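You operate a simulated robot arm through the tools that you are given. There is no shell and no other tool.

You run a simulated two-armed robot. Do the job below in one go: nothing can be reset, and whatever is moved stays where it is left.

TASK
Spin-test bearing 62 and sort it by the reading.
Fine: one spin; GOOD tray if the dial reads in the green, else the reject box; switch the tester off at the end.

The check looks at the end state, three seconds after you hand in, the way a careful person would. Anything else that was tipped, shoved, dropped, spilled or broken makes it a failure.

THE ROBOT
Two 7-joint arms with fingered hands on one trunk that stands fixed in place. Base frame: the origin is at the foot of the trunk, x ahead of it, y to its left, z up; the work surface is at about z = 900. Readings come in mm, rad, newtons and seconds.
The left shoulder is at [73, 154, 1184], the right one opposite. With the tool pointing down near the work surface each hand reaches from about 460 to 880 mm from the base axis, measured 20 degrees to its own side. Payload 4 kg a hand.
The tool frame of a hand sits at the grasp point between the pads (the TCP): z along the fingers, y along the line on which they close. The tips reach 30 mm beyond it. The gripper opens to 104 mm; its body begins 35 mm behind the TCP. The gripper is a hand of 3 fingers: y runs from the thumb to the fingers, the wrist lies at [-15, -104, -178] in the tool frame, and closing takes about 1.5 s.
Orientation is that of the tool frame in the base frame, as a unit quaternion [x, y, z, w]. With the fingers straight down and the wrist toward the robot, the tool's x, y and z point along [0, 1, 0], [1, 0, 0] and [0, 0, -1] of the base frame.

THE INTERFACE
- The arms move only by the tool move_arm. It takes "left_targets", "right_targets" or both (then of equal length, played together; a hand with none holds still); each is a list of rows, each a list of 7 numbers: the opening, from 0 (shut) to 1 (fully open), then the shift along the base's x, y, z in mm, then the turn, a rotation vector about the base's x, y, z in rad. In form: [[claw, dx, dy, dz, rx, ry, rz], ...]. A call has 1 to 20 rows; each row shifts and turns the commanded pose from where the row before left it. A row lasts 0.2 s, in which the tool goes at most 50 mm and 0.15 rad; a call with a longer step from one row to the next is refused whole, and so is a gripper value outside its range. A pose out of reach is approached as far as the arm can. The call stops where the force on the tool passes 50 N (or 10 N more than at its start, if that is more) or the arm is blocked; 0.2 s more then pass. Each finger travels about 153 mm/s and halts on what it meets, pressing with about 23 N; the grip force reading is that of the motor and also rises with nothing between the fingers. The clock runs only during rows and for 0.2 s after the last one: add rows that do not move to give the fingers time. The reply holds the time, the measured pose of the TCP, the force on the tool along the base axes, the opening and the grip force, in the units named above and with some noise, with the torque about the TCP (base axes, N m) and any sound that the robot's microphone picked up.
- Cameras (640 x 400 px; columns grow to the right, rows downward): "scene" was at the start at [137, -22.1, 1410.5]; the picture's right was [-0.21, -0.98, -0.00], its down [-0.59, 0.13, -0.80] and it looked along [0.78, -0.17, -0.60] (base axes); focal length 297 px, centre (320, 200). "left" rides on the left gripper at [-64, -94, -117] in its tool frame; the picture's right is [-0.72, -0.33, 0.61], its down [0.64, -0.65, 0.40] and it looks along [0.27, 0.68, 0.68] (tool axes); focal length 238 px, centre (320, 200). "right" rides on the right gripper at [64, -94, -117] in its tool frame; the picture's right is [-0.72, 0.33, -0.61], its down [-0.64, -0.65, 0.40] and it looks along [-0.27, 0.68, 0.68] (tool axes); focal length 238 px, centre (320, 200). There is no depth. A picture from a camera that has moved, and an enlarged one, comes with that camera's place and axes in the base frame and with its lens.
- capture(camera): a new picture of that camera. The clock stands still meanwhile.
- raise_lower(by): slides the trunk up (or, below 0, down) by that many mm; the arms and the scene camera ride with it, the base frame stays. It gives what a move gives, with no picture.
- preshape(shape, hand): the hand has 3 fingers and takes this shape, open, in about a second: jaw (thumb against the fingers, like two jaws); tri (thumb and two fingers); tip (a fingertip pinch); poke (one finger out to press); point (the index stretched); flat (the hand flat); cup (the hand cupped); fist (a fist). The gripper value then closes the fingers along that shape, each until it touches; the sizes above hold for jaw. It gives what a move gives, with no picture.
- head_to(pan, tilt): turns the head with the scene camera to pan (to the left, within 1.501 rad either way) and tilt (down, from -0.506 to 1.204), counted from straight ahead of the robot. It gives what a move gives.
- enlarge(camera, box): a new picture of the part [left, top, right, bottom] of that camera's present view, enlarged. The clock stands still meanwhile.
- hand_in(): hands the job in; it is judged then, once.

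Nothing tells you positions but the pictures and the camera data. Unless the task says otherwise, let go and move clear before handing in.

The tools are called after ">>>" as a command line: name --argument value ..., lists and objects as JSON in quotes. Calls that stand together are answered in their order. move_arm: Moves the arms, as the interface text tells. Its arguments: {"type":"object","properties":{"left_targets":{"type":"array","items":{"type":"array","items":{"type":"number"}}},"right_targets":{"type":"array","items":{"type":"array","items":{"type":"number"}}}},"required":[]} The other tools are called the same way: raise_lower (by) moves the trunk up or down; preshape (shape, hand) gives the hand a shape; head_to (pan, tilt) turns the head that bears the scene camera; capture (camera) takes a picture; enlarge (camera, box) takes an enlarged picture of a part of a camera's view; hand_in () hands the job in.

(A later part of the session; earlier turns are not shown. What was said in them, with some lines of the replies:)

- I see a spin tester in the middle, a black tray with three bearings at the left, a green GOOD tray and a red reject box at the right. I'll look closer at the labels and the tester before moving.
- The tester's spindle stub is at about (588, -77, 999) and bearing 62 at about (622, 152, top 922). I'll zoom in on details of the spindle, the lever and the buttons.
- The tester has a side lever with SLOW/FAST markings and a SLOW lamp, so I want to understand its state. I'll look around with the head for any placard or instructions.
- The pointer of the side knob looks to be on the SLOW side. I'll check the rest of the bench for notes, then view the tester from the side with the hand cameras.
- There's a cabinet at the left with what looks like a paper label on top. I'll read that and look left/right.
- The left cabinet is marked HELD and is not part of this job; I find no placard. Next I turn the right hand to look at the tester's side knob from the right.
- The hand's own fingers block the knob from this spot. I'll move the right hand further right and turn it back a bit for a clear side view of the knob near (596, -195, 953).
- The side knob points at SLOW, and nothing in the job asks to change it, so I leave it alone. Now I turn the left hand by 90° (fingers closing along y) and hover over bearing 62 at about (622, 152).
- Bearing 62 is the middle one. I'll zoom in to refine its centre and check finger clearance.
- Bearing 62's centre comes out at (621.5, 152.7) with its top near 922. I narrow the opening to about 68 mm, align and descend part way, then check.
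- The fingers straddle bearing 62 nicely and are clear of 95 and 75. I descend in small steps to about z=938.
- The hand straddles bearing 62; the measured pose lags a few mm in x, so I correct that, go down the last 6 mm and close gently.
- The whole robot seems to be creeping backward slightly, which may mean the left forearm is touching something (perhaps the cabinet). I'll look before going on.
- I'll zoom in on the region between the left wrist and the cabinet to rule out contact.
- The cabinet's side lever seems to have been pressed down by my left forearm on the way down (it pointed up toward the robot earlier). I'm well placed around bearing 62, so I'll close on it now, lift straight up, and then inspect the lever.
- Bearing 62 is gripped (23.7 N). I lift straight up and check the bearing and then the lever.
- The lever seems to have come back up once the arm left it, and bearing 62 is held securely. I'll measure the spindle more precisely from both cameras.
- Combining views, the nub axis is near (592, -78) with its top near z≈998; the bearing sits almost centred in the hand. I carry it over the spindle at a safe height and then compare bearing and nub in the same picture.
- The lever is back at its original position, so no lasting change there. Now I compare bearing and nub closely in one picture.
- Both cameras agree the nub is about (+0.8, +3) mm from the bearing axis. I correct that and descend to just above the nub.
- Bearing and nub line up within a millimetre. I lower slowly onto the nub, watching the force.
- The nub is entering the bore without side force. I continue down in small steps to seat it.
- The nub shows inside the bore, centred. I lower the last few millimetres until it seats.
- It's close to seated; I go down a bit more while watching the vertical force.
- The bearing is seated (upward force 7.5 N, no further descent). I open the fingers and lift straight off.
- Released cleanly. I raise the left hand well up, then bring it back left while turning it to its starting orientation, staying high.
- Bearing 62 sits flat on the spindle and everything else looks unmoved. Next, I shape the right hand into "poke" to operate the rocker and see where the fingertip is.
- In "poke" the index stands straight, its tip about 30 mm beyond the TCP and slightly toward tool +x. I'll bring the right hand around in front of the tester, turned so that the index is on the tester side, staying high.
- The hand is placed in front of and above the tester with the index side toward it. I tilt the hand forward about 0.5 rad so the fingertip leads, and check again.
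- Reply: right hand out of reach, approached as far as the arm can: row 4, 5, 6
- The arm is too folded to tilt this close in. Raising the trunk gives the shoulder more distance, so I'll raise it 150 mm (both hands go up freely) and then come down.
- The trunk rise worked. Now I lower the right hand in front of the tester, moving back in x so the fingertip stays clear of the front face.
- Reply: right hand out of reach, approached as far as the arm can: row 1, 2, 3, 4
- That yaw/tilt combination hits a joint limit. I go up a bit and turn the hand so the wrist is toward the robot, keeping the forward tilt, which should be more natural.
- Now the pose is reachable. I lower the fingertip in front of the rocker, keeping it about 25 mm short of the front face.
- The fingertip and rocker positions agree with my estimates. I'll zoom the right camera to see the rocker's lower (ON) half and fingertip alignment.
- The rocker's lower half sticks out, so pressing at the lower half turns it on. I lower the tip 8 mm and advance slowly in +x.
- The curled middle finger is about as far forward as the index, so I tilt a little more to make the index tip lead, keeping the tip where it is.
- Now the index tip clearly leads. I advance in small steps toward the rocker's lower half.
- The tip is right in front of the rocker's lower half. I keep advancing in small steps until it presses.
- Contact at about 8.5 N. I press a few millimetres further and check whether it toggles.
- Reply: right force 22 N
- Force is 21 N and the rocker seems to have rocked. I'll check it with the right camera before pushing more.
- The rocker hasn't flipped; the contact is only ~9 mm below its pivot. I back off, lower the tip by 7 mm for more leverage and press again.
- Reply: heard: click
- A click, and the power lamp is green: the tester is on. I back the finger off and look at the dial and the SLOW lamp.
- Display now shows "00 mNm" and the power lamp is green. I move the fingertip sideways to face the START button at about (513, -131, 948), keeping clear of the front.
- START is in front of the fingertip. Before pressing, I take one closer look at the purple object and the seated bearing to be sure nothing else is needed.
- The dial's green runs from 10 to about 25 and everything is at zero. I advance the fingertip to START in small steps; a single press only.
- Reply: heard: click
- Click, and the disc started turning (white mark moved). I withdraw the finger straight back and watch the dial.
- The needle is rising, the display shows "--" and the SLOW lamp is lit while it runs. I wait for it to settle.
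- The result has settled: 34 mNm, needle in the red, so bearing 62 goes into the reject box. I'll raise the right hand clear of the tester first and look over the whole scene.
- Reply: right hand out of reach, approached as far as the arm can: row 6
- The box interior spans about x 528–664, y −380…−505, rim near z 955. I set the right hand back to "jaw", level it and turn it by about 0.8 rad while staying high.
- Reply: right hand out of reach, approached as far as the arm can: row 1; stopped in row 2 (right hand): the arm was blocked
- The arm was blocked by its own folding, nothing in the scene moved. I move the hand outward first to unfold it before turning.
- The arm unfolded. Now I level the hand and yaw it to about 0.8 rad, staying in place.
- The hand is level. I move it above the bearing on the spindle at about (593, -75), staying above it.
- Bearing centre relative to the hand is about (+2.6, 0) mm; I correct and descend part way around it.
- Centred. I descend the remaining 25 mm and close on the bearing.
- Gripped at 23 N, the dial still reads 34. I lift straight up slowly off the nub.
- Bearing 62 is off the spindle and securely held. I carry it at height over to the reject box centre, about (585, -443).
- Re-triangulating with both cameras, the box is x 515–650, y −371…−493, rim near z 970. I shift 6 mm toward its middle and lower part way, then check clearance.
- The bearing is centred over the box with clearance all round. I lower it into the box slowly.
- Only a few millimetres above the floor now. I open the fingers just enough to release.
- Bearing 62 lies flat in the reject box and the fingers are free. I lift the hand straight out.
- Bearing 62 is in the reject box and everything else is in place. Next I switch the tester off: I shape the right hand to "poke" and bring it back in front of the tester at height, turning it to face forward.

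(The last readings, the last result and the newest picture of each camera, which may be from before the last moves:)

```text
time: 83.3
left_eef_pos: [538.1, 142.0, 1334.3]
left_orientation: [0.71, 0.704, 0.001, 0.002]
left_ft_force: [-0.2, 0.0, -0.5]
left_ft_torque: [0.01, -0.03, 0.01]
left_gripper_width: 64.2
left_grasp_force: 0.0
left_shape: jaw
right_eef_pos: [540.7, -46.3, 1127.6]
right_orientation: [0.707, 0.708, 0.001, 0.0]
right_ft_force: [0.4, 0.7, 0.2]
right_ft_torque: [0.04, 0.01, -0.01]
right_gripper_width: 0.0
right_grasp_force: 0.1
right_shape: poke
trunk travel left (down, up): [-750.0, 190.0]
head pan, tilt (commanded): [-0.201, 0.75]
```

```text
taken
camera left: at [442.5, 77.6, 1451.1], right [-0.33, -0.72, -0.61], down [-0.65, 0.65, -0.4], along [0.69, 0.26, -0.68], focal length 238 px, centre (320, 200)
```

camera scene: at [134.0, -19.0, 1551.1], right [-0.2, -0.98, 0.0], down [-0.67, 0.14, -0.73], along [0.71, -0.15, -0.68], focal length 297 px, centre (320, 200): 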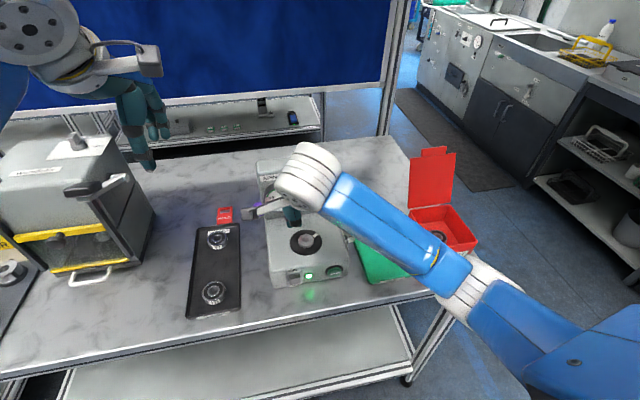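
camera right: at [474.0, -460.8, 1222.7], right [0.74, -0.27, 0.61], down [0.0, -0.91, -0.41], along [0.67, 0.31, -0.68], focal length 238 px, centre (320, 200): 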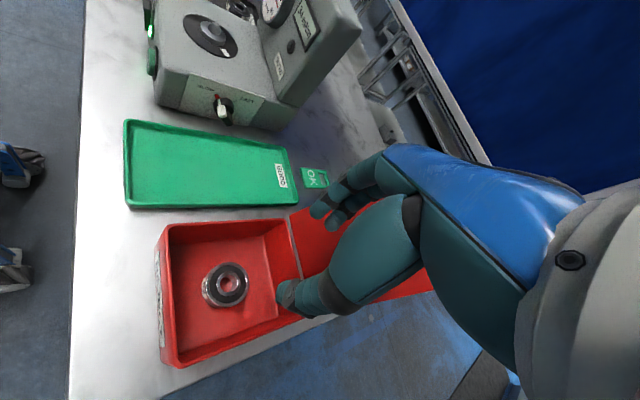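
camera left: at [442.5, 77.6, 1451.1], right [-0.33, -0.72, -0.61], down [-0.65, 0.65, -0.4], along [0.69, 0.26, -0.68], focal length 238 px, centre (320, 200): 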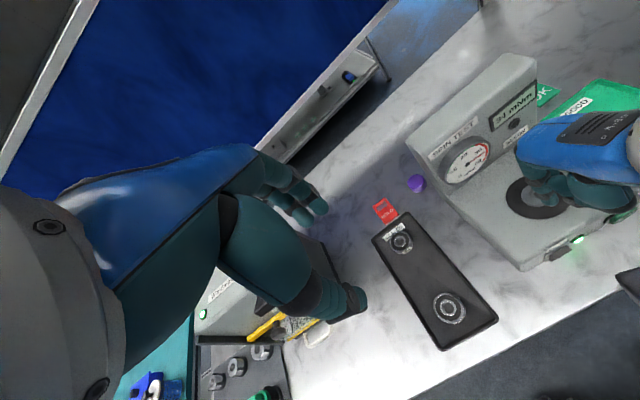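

Now I tilt the hand forward again while drawing it back in x, still high above the front edge.

>>> move_arm --right_targets '[[0, -8, 0, 0, 0, -0.12, 0], [0, -10, 0, 0, 0, -0.12, 0], [0, -12, 0, 0, 0, -0.12, 0], [0, -12, 0, 0, 0, -0.12, 0], [0, -12, 0, 0, 0, -0.12, 0], [0, 0, 0, 0, 0, -0.1, 0], [0, 0, 0, 0, 0, 0, 0]]'

>>> capture --camera "scene"

```text
time: 84.9
left_eef_pos: [537.3, 142.7, 1333.1]
left_orientation: [0.71, 0.704, 0.0, 0.0]
left_ft_force: [0.1, 0.2, -0.3]
left_ft_torque: [0.01, 0.0, 0.01]
left_gripper_width: 63.7
left_grasp_force: 0.0
left_shape: jaw
right_eef_pos: [487.2, -47.0, 1126.2]
right_orientation: [0.664, 0.664, 0.244, 0.243]
right_ft_force: [-0.9, -0.1, 0.7]
right_ft_torque: [0.02, 0.02, -0.03]
right_gripper_width: 0.0
right_grasp_force: 0.1
right_shape: poke
trunk travel left (down, up): [-750.0, 190.0]
head pan, tilt (commanded): [-0.201, 0.75]
```

```text
taken
camera scene: at [133.9, -18.5, 1551.1], right [-0.2, -0.98, 0.0], down [-0.67, 0.14, -0.73], along [0.71, -0.15, -0.68], focal length 297 px, centre (320, 200)
```

scene: 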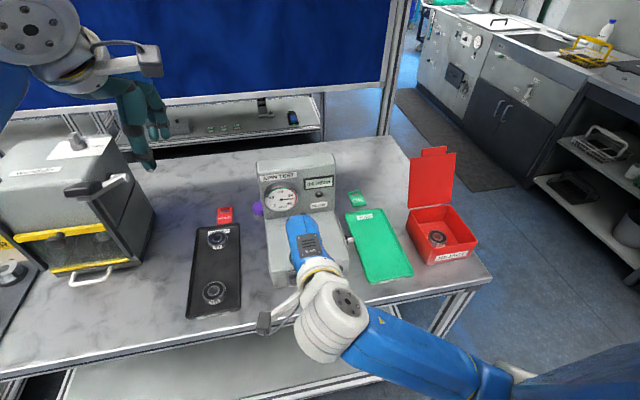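

>>> move_arm --right_targets '[[0, -5, 0.5, -25, 0, 0, 0], [0, -5, 0.5, -28, 0, 0, 0], [0, -5, 0.5, -28, 0, 0, 0], [0, -5, 0.5, -28, 0, 0, 0], [0, -2, 0.5, -28, 0, 0, 0], [0, 0, 0, 0, 0, 0, 0]]'

>>> capture --camera "right"

>>> enlarge --camera "left" --box '[530, 200, 630, 280]'

>>> capture --camera "scene"

```text
time: 86.3
left_eef_pos: [537.0, 143.1, 1332.9]
left_orientation: [0.71, 0.705, 0.0, 0.0]
left_ft_force: [0.2, 0.3, 0.0]
left_ft_torque: [0.0, -0.02, 0.02]
left_gripper_width: 64.1
left_grasp_force: 0.1
left_shape: jaw
right_eef_pos: [465.3, -43.7, 989.2]
right_orientation: [0.664, 0.664, 0.243, 0.243]
right_ft_force: [-0.6, 0.5, -0.5]
right_ft_torque: [0.0, 0.0, -0.05]
right_gripper_width: 0.1
right_grasp_force: 0.1
right_shape: poke
trunk travel left (down, up): [-750.0, 190.0]
head pan, tilt (commanded): [-0.201, 0.75]
```

```text
taken
camera right: at [317.6, 20.1, 1017.0], right [-0.14, -0.72, 0.68], down [-0.24, -0.64, -0.73], along [0.96, -0.27, -0.08], focal length 238 px, centre (320, 200)
```

right: 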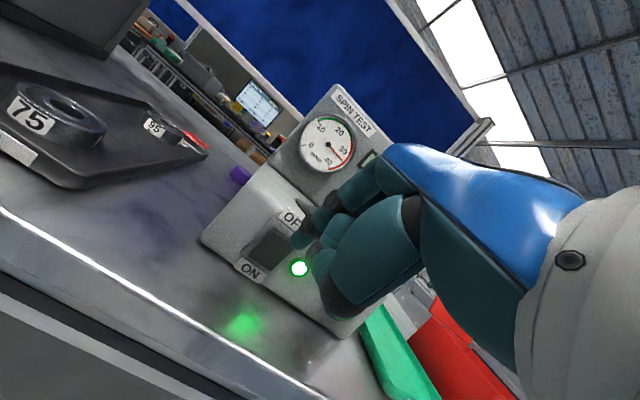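

```text
5.00 times, centred on (580, 240) of left
camera zoom: at [443.1, 78.5, 1450.8], right [-0.33, -0.72, -0.61], down [-0.65, 0.65, -0.4], along [0.69, 0.26, -0.68], focal length 1192 px, centre (-980, 0)
```

zoom: 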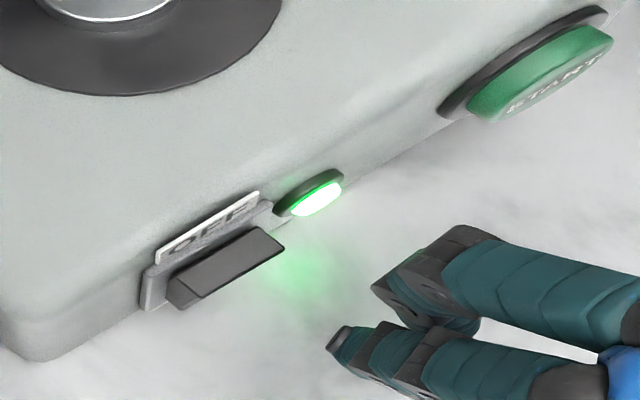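

```text
taken
camera scene: at [133.1, -18.0, 1551.2], right [-0.2, -0.98, 0.0], down [-0.67, 0.14, -0.73], along [0.72, -0.15, -0.68], focal length 297 px, centre (320, 200)
```

scene: 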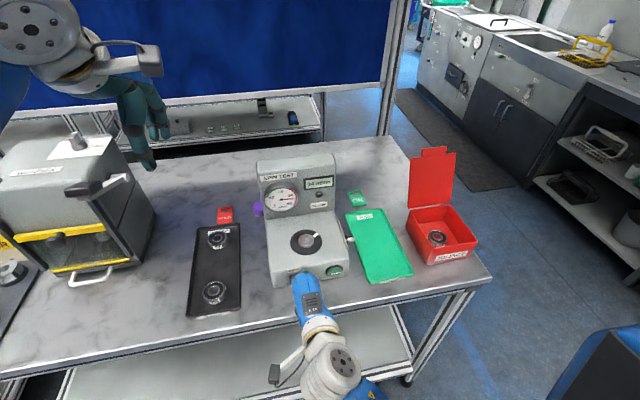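

The rocker's upper (OFF) half now sticks out. I lower to aim at its upper half (contact near z 963) and advance.

>>> move_arm --right_targets '[[0, 0, 0.5, -5, 0, 0, 0], [0, 5, 0.5, -5, 0, 0, 0], [0, 5, 0, 0, 0, 0, 0], [0, 5, 0, 0, 0, 0, 0], [0, 0, 0, 0, 0, 0, 0]]'

>>> enlarge --camera "left" --box '[540, 210, 610, 270]'

>>> enlarge --camera "right" --box '[240, 160, 360, 280]'

```text
time: 87.5
left_eef_pos: [537.3, 142.7, 1333.8]
left_orientation: [0.71, 0.704, 0.001, 0.0]
left_ft_force: [0.8, 0.2, 0.4]
left_ft_torque: [0.01, 0.02, 0.02]
left_gripper_width: 64.2
left_grasp_force: 0.0
left_shape: jaw
right_eef_pos: [480.8, -43.0, 978.9]
right_orientation: [0.664, 0.664, 0.242, 0.243]
right_ft_force: [-0.7, -0.3, 0.8]
right_ft_torque: [0.02, -0.01, 0.02]
right_gripper_width: 0.1
right_grasp_force: 0.0
right_shape: poke
trunk travel left (down, up): [-750.0, 190.0]
head pan, tilt (commanded): [-0.201, 0.75]
```

```text
6.67 times, centred on (575, 240) of left
camera zoom: at [442.4, 78.4, 1451.1], right [-0.33, -0.72, -0.61], down [-0.65, 0.65, -0.41], along [0.69, 0.26, -0.68], focal length 1589 px, centre (-1380, -67)
```

zoom: 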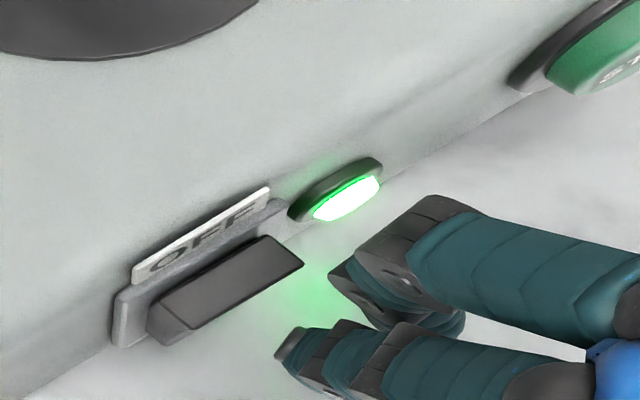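

```text
3.33 times, centred on (300, 220) of right
camera zoom: at [331.5, 22.1, 1007.5], right [-0.15, -0.72, 0.68], down [-0.24, -0.64, -0.73], along [0.96, -0.27, -0.08], focal length 794 px, centre (387, 133)
```

zoom: 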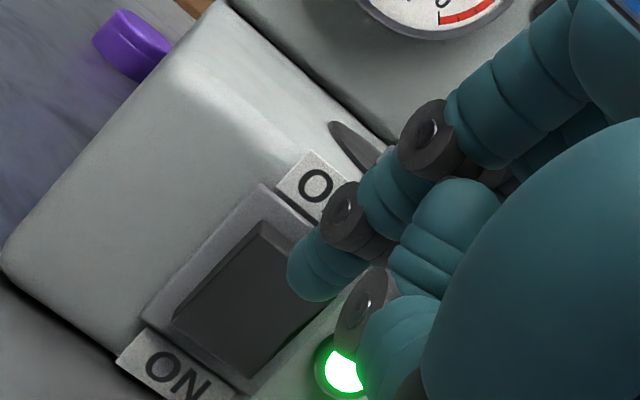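

The tip is aimed slightly too high; I lower 5 mm and then advance in small steps.

>>> move_arm --right_targets '[[0, 0, 0, -5, 0, 0, 0], [0, 4, 0, 0, 0, 0, 0], [0, 2, 0, 0, 0, 0, 0], [0, 0, 0, 0, 0, 0, 0]]'

>>> enlarge --camera "left" --box '[540, 210, 610, 270]'

>>> enlarge --camera "right" --box '[240, 160, 360, 280]'

```text
time: 88.5
left_eef_pos: [537.5, 142.6, 1334.2]
left_orientation: [0.71, 0.704, 0.0, 0.001]
left_ft_force: [0.3, 0.5, 0.0]
left_ft_torque: [0.0, 0.02, 0.03]
left_gripper_width: 64.6
left_grasp_force: 0.1
left_shape: jaw
right_eef_pos: [486.6, -42.4, 974.0]
right_orientation: [0.665, 0.663, 0.242, 0.242]
right_ft_force: [-0.6, 0.5, -0.2]
right_ft_torque: [-0.01, 0.01, 0.04]
right_gripper_width: 0.0
right_grasp_force: 0.0
right_shape: poke
trunk travel left (down, up): [-750.0, 190.0]
head pan, tilt (commanded): [-0.201, 0.75]
```

```text
6.67 times, centred on (575, 240) of left
camera zoom: at [442.4, 78.4, 1451.1], right [-0.33, -0.72, -0.61], down [-0.65, 0.65, -0.41], along [0.69, 0.26, -0.68], focal length 1589 px, centre (-1380, -67)
```

zoom: 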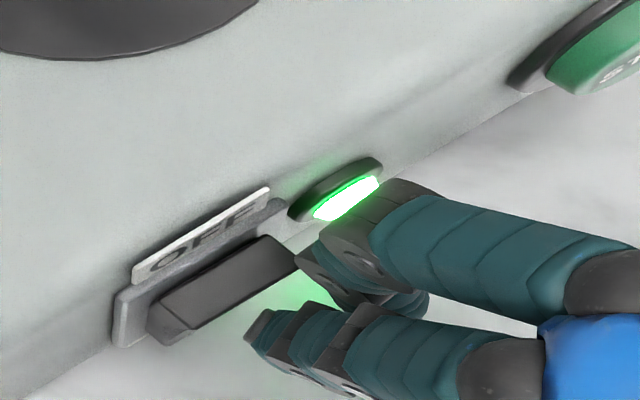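

```text
3.33 times, centred on (300, 220) of right
camera zoom: at [337.7, 21.9, 1002.0], right [-0.15, -0.72, 0.68], down [-0.24, -0.64, -0.73], along [0.96, -0.27, -0.08], focal length 794 px, centre (387, 133)
```

zoom: 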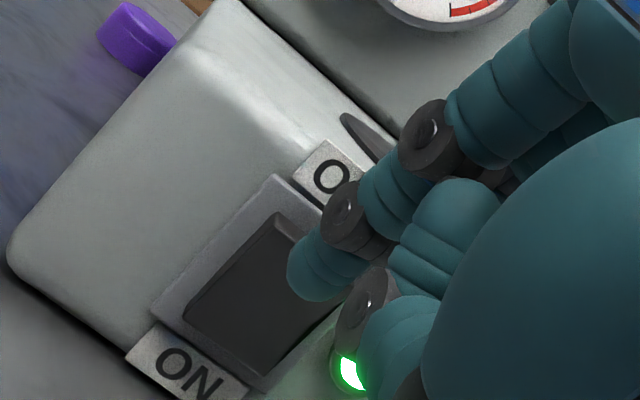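

>>> move_arm --right_targets '[[0, 2, 2, 0, 0, 0, 0], [0, 2, 1, 0, 0, 0, 0], [0, 2, 0, 0, 0, 0, 0], [0, 0, 0, 0, 0, 0, 0]]'

>>> enlarge --camera "left" --box '[540, 210, 610, 270]'

>>> enlarge --camera "right" --box '[240, 160, 360, 280]'

```text
time: 89.5
left_eef_pos: [535.6, 142.8, 1334.9]
left_orientation: [0.71, 0.705, 0.001, 0.001]
left_ft_force: [0.2, 0.3, 0.1]
left_ft_torque: [-0.01, -0.01, -0.02]
left_gripper_width: 64.0
left_grasp_force: 0.1
left_shape: jaw
right_eef_pos: [490.4, -42.4, 971.6]
right_orientation: [0.663, 0.665, 0.239, 0.245]
right_ft_force: [-1.6, -0.3, 0.5]
right_ft_torque: [0.02, 0.05, 0.02]
right_gripper_width: 0.0
right_grasp_force: 0.1
right_shape: poke
trunk travel left (down, up): [-750.0, 190.0]
head pan, tilt (commanded): [-0.201, 0.75]
```

```text
6.67 times, centred on (575, 240) of left
camera zoom: at [442.2, 78.4, 1451.3], right [-0.33, -0.72, -0.61], down [-0.65, 0.65, -0.41], along [0.69, 0.26, -0.68], focal length 1589 px, centre (-1380, -67)
```

zoom: 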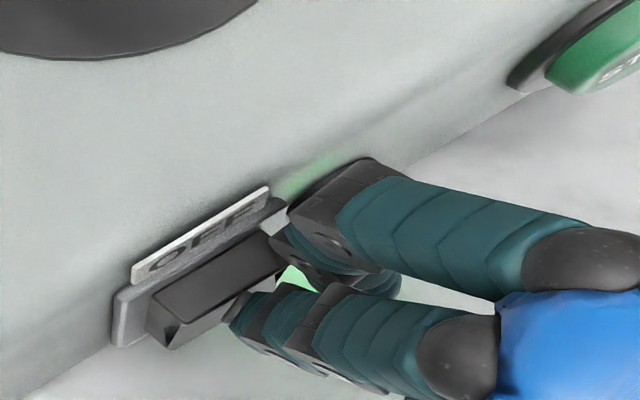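

```text
3.33 times, centred on (300, 220) of right
camera zoom: at [343.3, 22.0, 999.9], right [-0.14, -0.71, 0.69], down [-0.24, -0.65, -0.72], along [0.96, -0.27, -0.08], focal length 794 px, centre (387, 133)
```

zoom: 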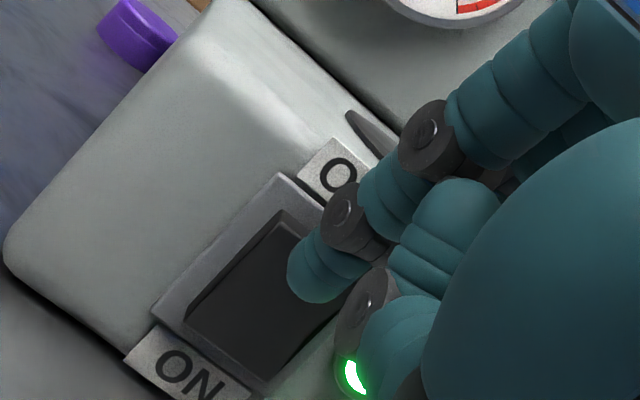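

The hand sagged 2 mm without a commanded change, so something on the arm may be touching. I check the scene before pressing further.

>>> capture --camera "scene"

>>> capture --camera "right"

>>> capture --camera "left"

```text
taken
camera scene: at [132.1, -18.1, 1551.4], right [-0.2, -0.98, 0.0], down [-0.67, 0.14, -0.73], along [0.72, -0.15, -0.68], focal length 297 px, centre (320, 200)
```

scene: 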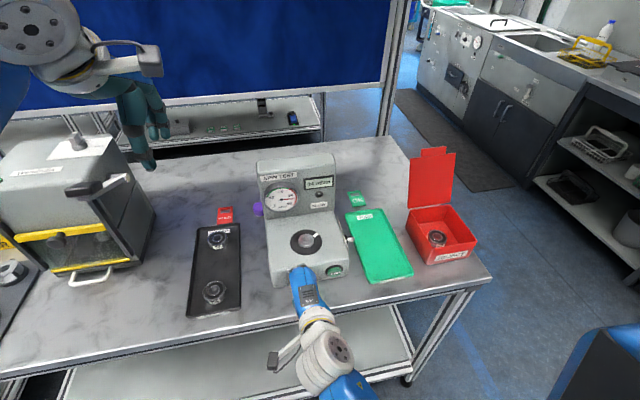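

```text
taken
camera right: at [343.3, 22.0, 999.9], right [-0.14, -0.71, 0.69], down [-0.24, -0.65, -0.72], along [0.96, -0.27, -0.08], focal length 238 px, centre (320, 200)
```

right: 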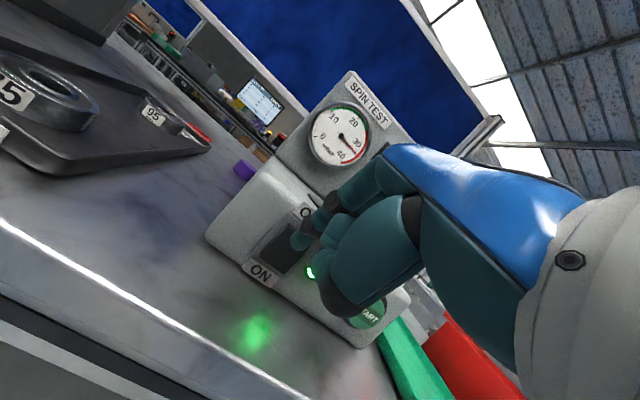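

```text
taken
camera left: at [442.2, 78.4, 1451.3], right [-0.33, -0.72, -0.61], down [-0.65, 0.65, -0.41], along [0.69, 0.26, -0.68], focal length 238 px, centre (320, 200)
```

left: 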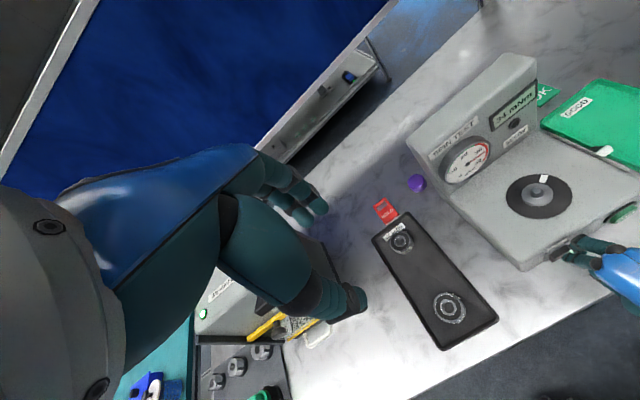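

The rocker has started to tip but the lamp is still green. I press slightly further.

>>> move_arm --right_targets '[[0, 1.5, 0, 1, 0, 0, 0], [0, 1.5, 0, 1, 0, 0, 0], [0, 0, 0, 0, 0, 0, 0]]'

>>> enlarge --camera "left" --box '[540, 210, 610, 270]'

>>> enlarge --camera "right" --box '[240, 160, 360, 280]'

```text
time: 90.3
left_eef_pos: [536.0, 142.7, 1333.7]
left_orientation: [0.71, 0.704, 0.0, 0.002]
left_ft_force: [-0.3, 0.5, 0.4]
left_ft_torque: [0.02, -0.03, -0.01]
left_gripper_width: 64.1
left_grasp_force: 0.1
left_shape: jaw
right_eef_pos: [494.0, -49.5, 969.3]
right_orientation: [0.661, 0.668, 0.231, 0.251]
right_ft_force: [-3.7, 0.7, 0.4]
right_ft_torque: [0.01, 0.03, 0.05]
right_gripper_width: 0.1
right_grasp_force: 0.0
right_shape: poke
trunk travel left (down, up): [-750.0, 190.0]
head pan, tilt (commanded): [-0.201, 0.75]
heard: click
```

```text
6.67 times, centred on (575, 240) of left
camera zoom: at [442.0, 78.7, 1451.1], right [-0.33, -0.72, -0.61], down [-0.65, 0.65, -0.41], along [0.69, 0.26, -0.68], focal length 1589 px, centre (-1380, -67)
```

zoom: 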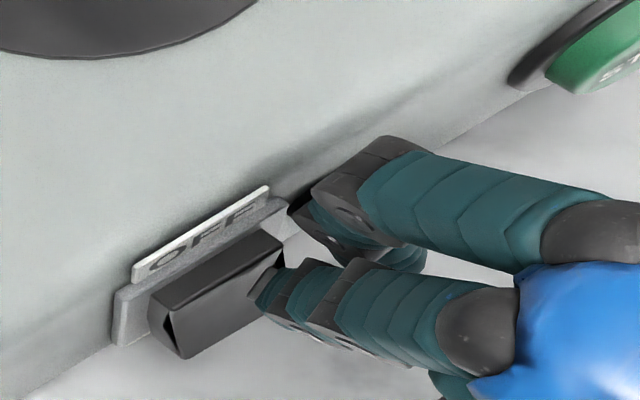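

```text
3.33 times, centred on (300, 220) of right
camera zoom: at [345.4, 15.1, 995.7], right [-0.14, -0.7, 0.7], down [-0.24, -0.66, -0.71], along [0.96, -0.27, -0.08], focal length 794 px, centre (387, 133)
```

zoom: 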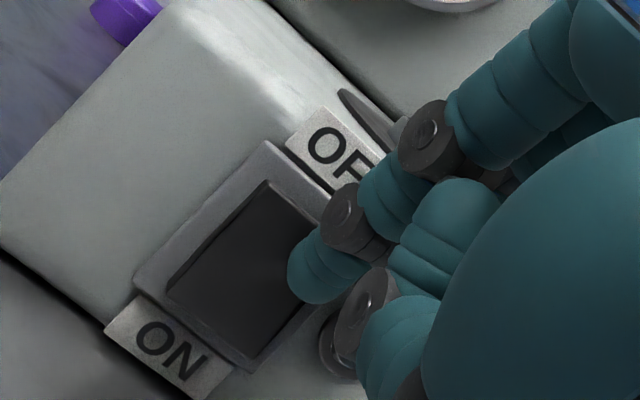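

Click – the power lamp went dark: the tester is off. The hand is drifting sideways, so I back it straight off gently now.

>>> move_arm --right_targets '[[0, -5, 0, 0, 0, 0, 0], [0, -8, 0, 0, 0, 0, 0], [0, -8, 0, 0, 0, 0, 0], [0, 0, 0, 0, 0, 0, 0]]'

>>> capture --camera "scene"

>>> capture --camera "right"

```text
time: 91.5
left_eef_pos: [535.9, 143.2, 1333.9]
left_orientation: [0.709, 0.705, 0.001, 0.001]
left_ft_force: [-0.1, 0.1, -0.8]
left_ft_torque: [0.01, -0.01, 0.02]
left_gripper_width: 64.0
left_grasp_force: 0.1
left_shape: jaw
right_eef_pos: [491.0, -102.5, 971.2]
right_orientation: [0.686, 0.639, 0.212, 0.278]
right_ft_force: [0.6, 0.5, 0.1]
right_ft_torque: [-0.03, -0.02, -0.02]
right_gripper_width: 0.0
right_grasp_force: 0.1
right_shape: poke
trunk travel left (down, up): [-750.0, 190.0]
head pan, tilt (commanded): [-0.201, 0.75]
stopped in row 4 (right hand): the arm was blocked; the commanded pose is now the measured one
```

```text
taken
camera scene: at [133.2, -18.0, 1551.7], right [-0.2, -0.98, 0.0], down [-0.67, 0.14, -0.73], along [0.72, -0.15, -0.68], focal length 297 px, centre (320, 200)
```

scene: 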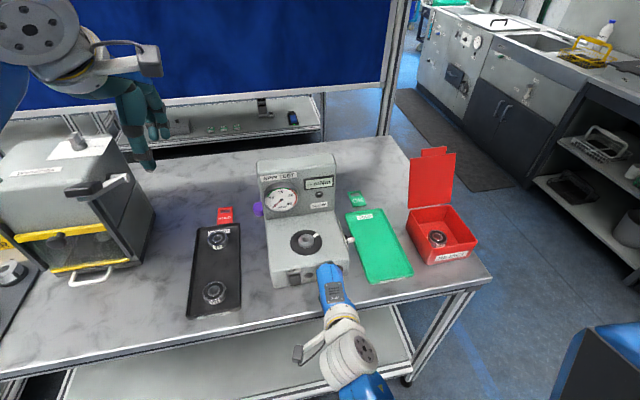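

```text
taken
camera right: at [348.8, -23.1, 993.2], right [-0.22, -0.66, 0.72], down [-0.29, -0.66, -0.69], along [0.93, -0.36, -0.05], focal length 238 px, centre (320, 200)
```

right: 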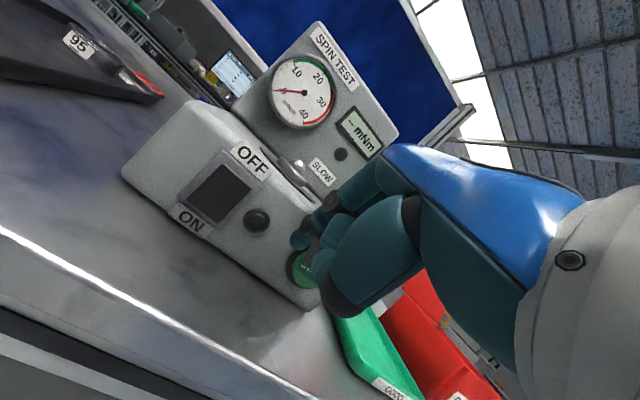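

The tester is off (display "--", needle at 0, lamp dark). The right arm is folding against itself and drifted toward START, so I check its clearance before moving it away.

>>> enlarge --camera "left" --box '[530, 160, 640, 270]'

>>> enlarge --camera "right" --box '[160, 120, 340, 310]'

```text
3.64 times, centred on (585, 215) of left
camera zoom: at [442.1, 78.6, 1451.7], right [-0.33, -0.72, -0.61], down [-0.65, 0.64, -0.41], along [0.69, 0.26, -0.68], focal length 867 px, centre (-644, 146)
```

zoom: 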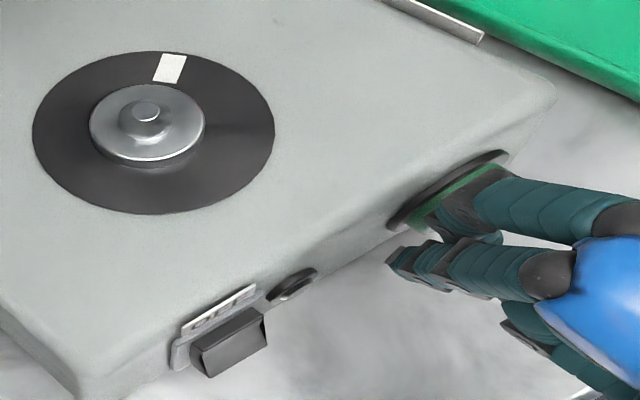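

```text
2.11 times, centred on (250, 215) of right
camera zoom: at [348.8, -23.1, 993.2], right [-0.22, -0.66, 0.72], down [-0.29, -0.66, -0.69], along [0.93, -0.36, -0.05], focal length 502 px, centre (467, 168)
```

zoom: 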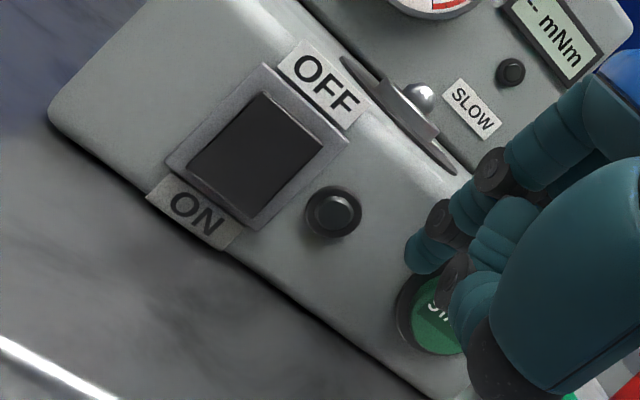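

No contact at present. I'll lift everything straight up with the trunk, which doesn't change the arm's joints.

>>> raise_lower --by 120

>>> capture --camera "scene"

>>> capture --camera "right"

```text
time: 93.0
left_eef_pos: [536.9, 143.7, 1454.3]
left_orientation: [0.709, 0.705, 0.001, 0.001]
left_ft_force: [0.0, -0.4, -0.3]
left_ft_torque: [-0.01, 0.02, -0.01]
left_gripper_width: 64.1
left_grasp_force: 0.0
left_shape: jaw
right_eef_pos: [488.4, -102.1, 1090.9]
right_orientation: [0.686, 0.639, 0.213, 0.277]
right_ft_force: [-0.1, 0.8, -0.9]
right_ft_torque: [0.03, -0.02, -0.01]
right_gripper_width: 0.1
right_grasp_force: 0.0
right_shape: poke
trunk travel left (down, up): [-870.0, 70.0]
head pan, tilt (commanded): [-0.201, 0.75]
```

```text
taken
camera scene: at [132.9, -18.0, 1671.5], right [-0.2, -0.98, 0.0], down [-0.67, 0.14, -0.73], along [0.72, -0.15, -0.68], focal length 297 px, centre (320, 200)
```

scene: 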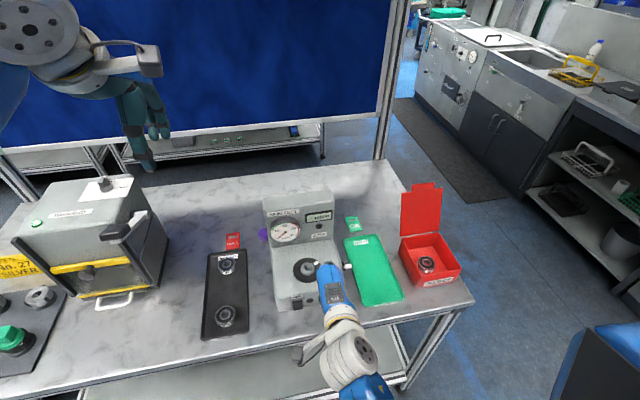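

```text
taken
camera right: at [347.5, -22.8, 1112.9], right [-0.22, -0.66, 0.72], down [-0.29, -0.66, -0.69], along [0.93, -0.36, -0.05], focal length 238 px, centre (320, 200)
```

right: 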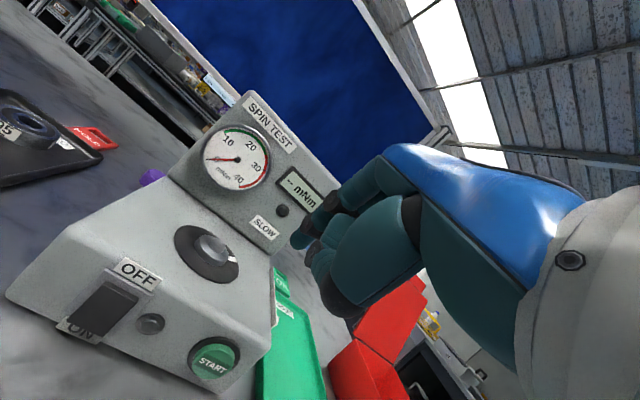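

The finger is well above the tester now. I move the right hand up and away to the right, clear of everything.

>>> move_arm --right_targets '[[0, 10, -5, 25, 0, 0, 0], [0, 10, -10, 30, 0, 0, 0], [0, 5, -25, 20, 0, 0.08, 0], [0, 5, -30, 10, 0, 0.1, 0], [0, 5, -35, 5, 0, 0.1, 0], [0, 5, -35, 0, 0, 0.1, 0], [0, 0, -35, 0, 0, 0.1, 0], [0, 0, -35, 0, 0, 0.1, 0], [0, 0, 0, 0, 0, 0, 0]]'

>>> capture --camera "scene"

```text
time: 95.0
left_eef_pos: [535.7, 141.1, 1454.6]
left_orientation: [0.709, 0.705, 0.001, 0.0]
left_ft_force: [0.0, -0.3, -0.6]
left_ft_torque: [0.01, 0.0, -0.01]
left_gripper_width: 63.9
left_grasp_force: 0.0
left_shape: jaw
right_eef_pos: [528.9, -310.7, 1181.5]
right_orientation: [0.719, 0.69, 0.008, 0.081]
right_ft_force: [0.5, 0.8, -0.9]
right_ft_torque: [-0.01, 0.0, 0.0]
right_gripper_width: 0.1
right_grasp_force: 0.1
right_shape: poke
trunk travel left (down, up): [-870.0, 70.0]
head pan, tilt (commanded): [-0.201, 0.75]
```

```text
taken
camera scene: at [133.9, -20.6, 1671.1], right [-0.2, -0.98, 0.0], down [-0.67, 0.14, -0.73], along [0.71, -0.15, -0.68], focal length 297 px, centre (320, 200)
```

scene: 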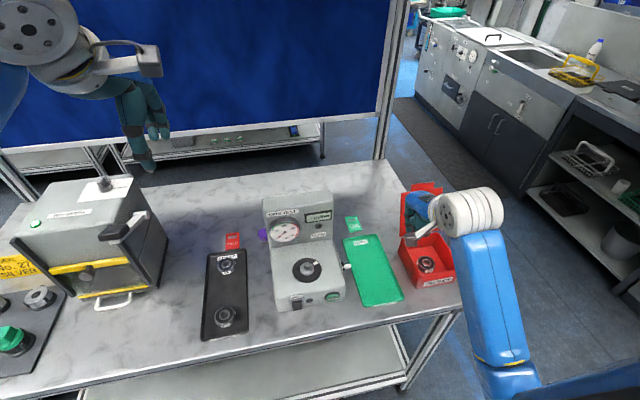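

Both hands are clear. I inspect the end state closely: tester, trays, reject box and cabinet lever.

>>> enlarge --camera "scene" --box '[250, 180, 360, 320]'

>>> enlarge --camera "scene" --box '[330, 170, 480, 320]'

>>> enlarge --camera "scene" --box '[0, 160, 260, 350]'

>>> capture --camera "right"

```text
2.86 times, centred on (305, 250) of scene
camera zoom: at [133.9, -20.6, 1671.1], right [-0.2, -0.98, 0.0], down [-0.67, 0.14, -0.73], along [0.71, -0.15, -0.68], focal length 850 px, centre (363, 57)
```

zoom: 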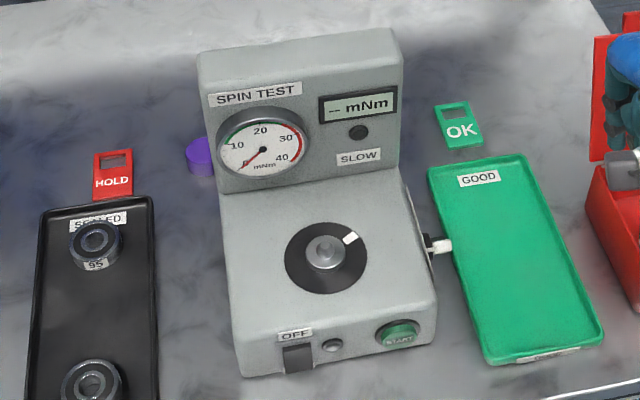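

```text
2.67 times, centred on (405, 245) of scene
camera zoom: at [133.9, -20.6, 1671.1], right [-0.2, -0.98, 0.0], down [-0.67, 0.14, -0.73], along [0.71, -0.15, -0.68], focal length 793 px, centre (93, 80)
```

zoom: 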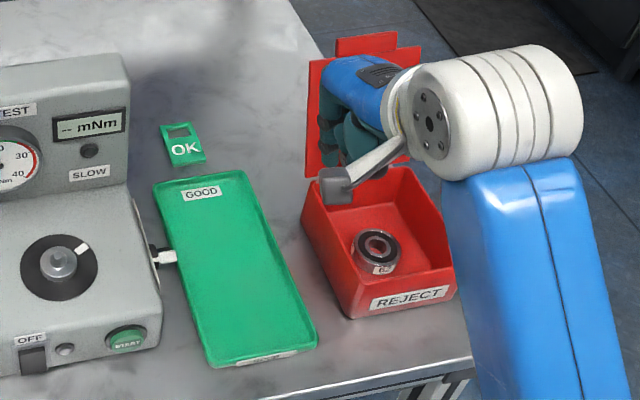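

```text
2.11 times, centred on (130, 255) of scene
camera zoom: at [133.9, -20.6, 1671.1], right [-0.2, -0.98, 0.0], down [-0.67, 0.14, -0.73], along [0.71, -0.15, -0.68], focal length 626 px, centre (720, 84)
```

zoom: 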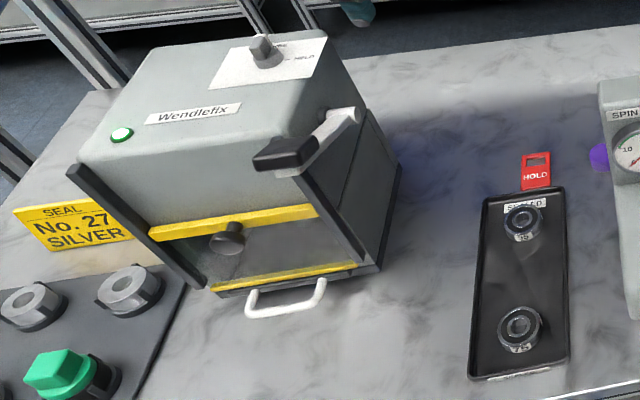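

```text
taken
camera right: at [423.7, -232.4, 1277.2], right [0.21, -0.66, 0.72], down [-0.63, -0.66, -0.42], along [0.75, -0.36, -0.56], focal length 238 px, centre (320, 200)
```

right: 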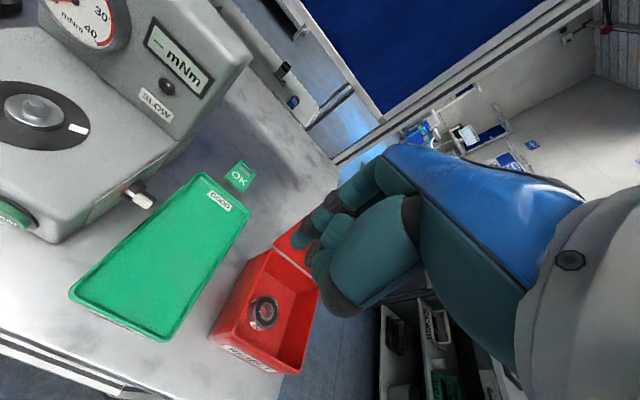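

>>> enlarge --camera "right" --box '[90, 150, 190, 230]'

>>> enlarge --camera "right" --box '[210, 240, 330, 380]'

```text
5.00 times, centred on (140, 190) of right
camera zoom: at [423.7, -232.4, 1277.2], right [0.21, -0.66, 0.72], down [-0.63, -0.66, -0.42], along [0.75, -0.36, -0.56], focal length 1192 px, centre (1220, 250)
```

zoom: 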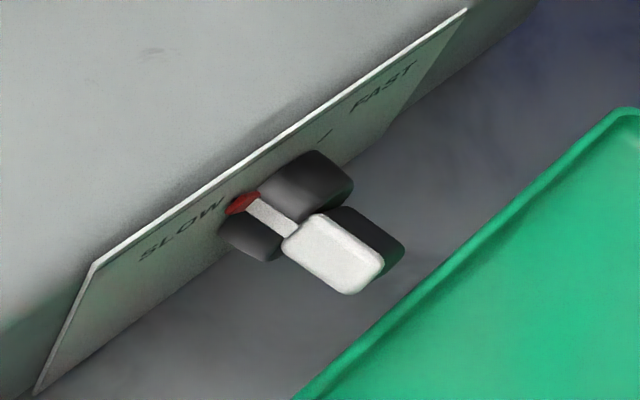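

```text
2.86 times, centred on (270, 310) of right
camera zoom: at [423.7, -232.4, 1277.2], right [0.21, -0.66, 0.72], down [-0.63, -0.66, -0.42], along [0.75, -0.36, -0.56], focal length 681 px, centre (463, -114)
```

zoom: 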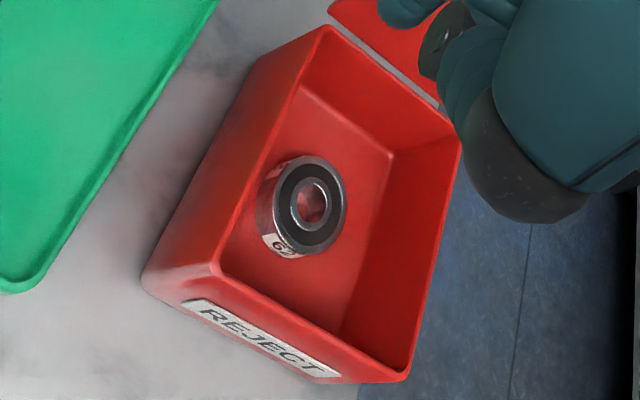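

Bearing 62 read 34 mNm, in the red, on its one spin and now lies flat in the reject box. The tester is off and its speed knob is still on SLOW. Bearings 95 and 75, both trays and the tags are where they were, and both hands are clear, so I hand the job in.

>>> hand_in

```text
The job is handed in.
```

Bearing 62 failed its spin test: one spin read 34 mNm, with the needle in the red, so I put it in the reject box. The tester is switched off, and its display is back to "--" with the power lamp dark.

- **Speed setting:** the tester's speed knob was already on SLOW. The task didn't name a speed, so I left it there and ran the spin on SLOW.
- **Lever contact:** while I was reaching for the bearing, my left forearm pressed down the lever on the Wendlefix cabinet to the left. The lever came back up when I lifted the arm, and in the later pictures it sits where it did at the start.
- **Drift at switch-off:** the right arm jammed against itself as I backed away from the switch, and the hand slid sideways in front of START. The tester was already off, and I saw no sign of a second press.

Bearings 95 and 75, both trays and the tags looked undisturbed in the last pictures.
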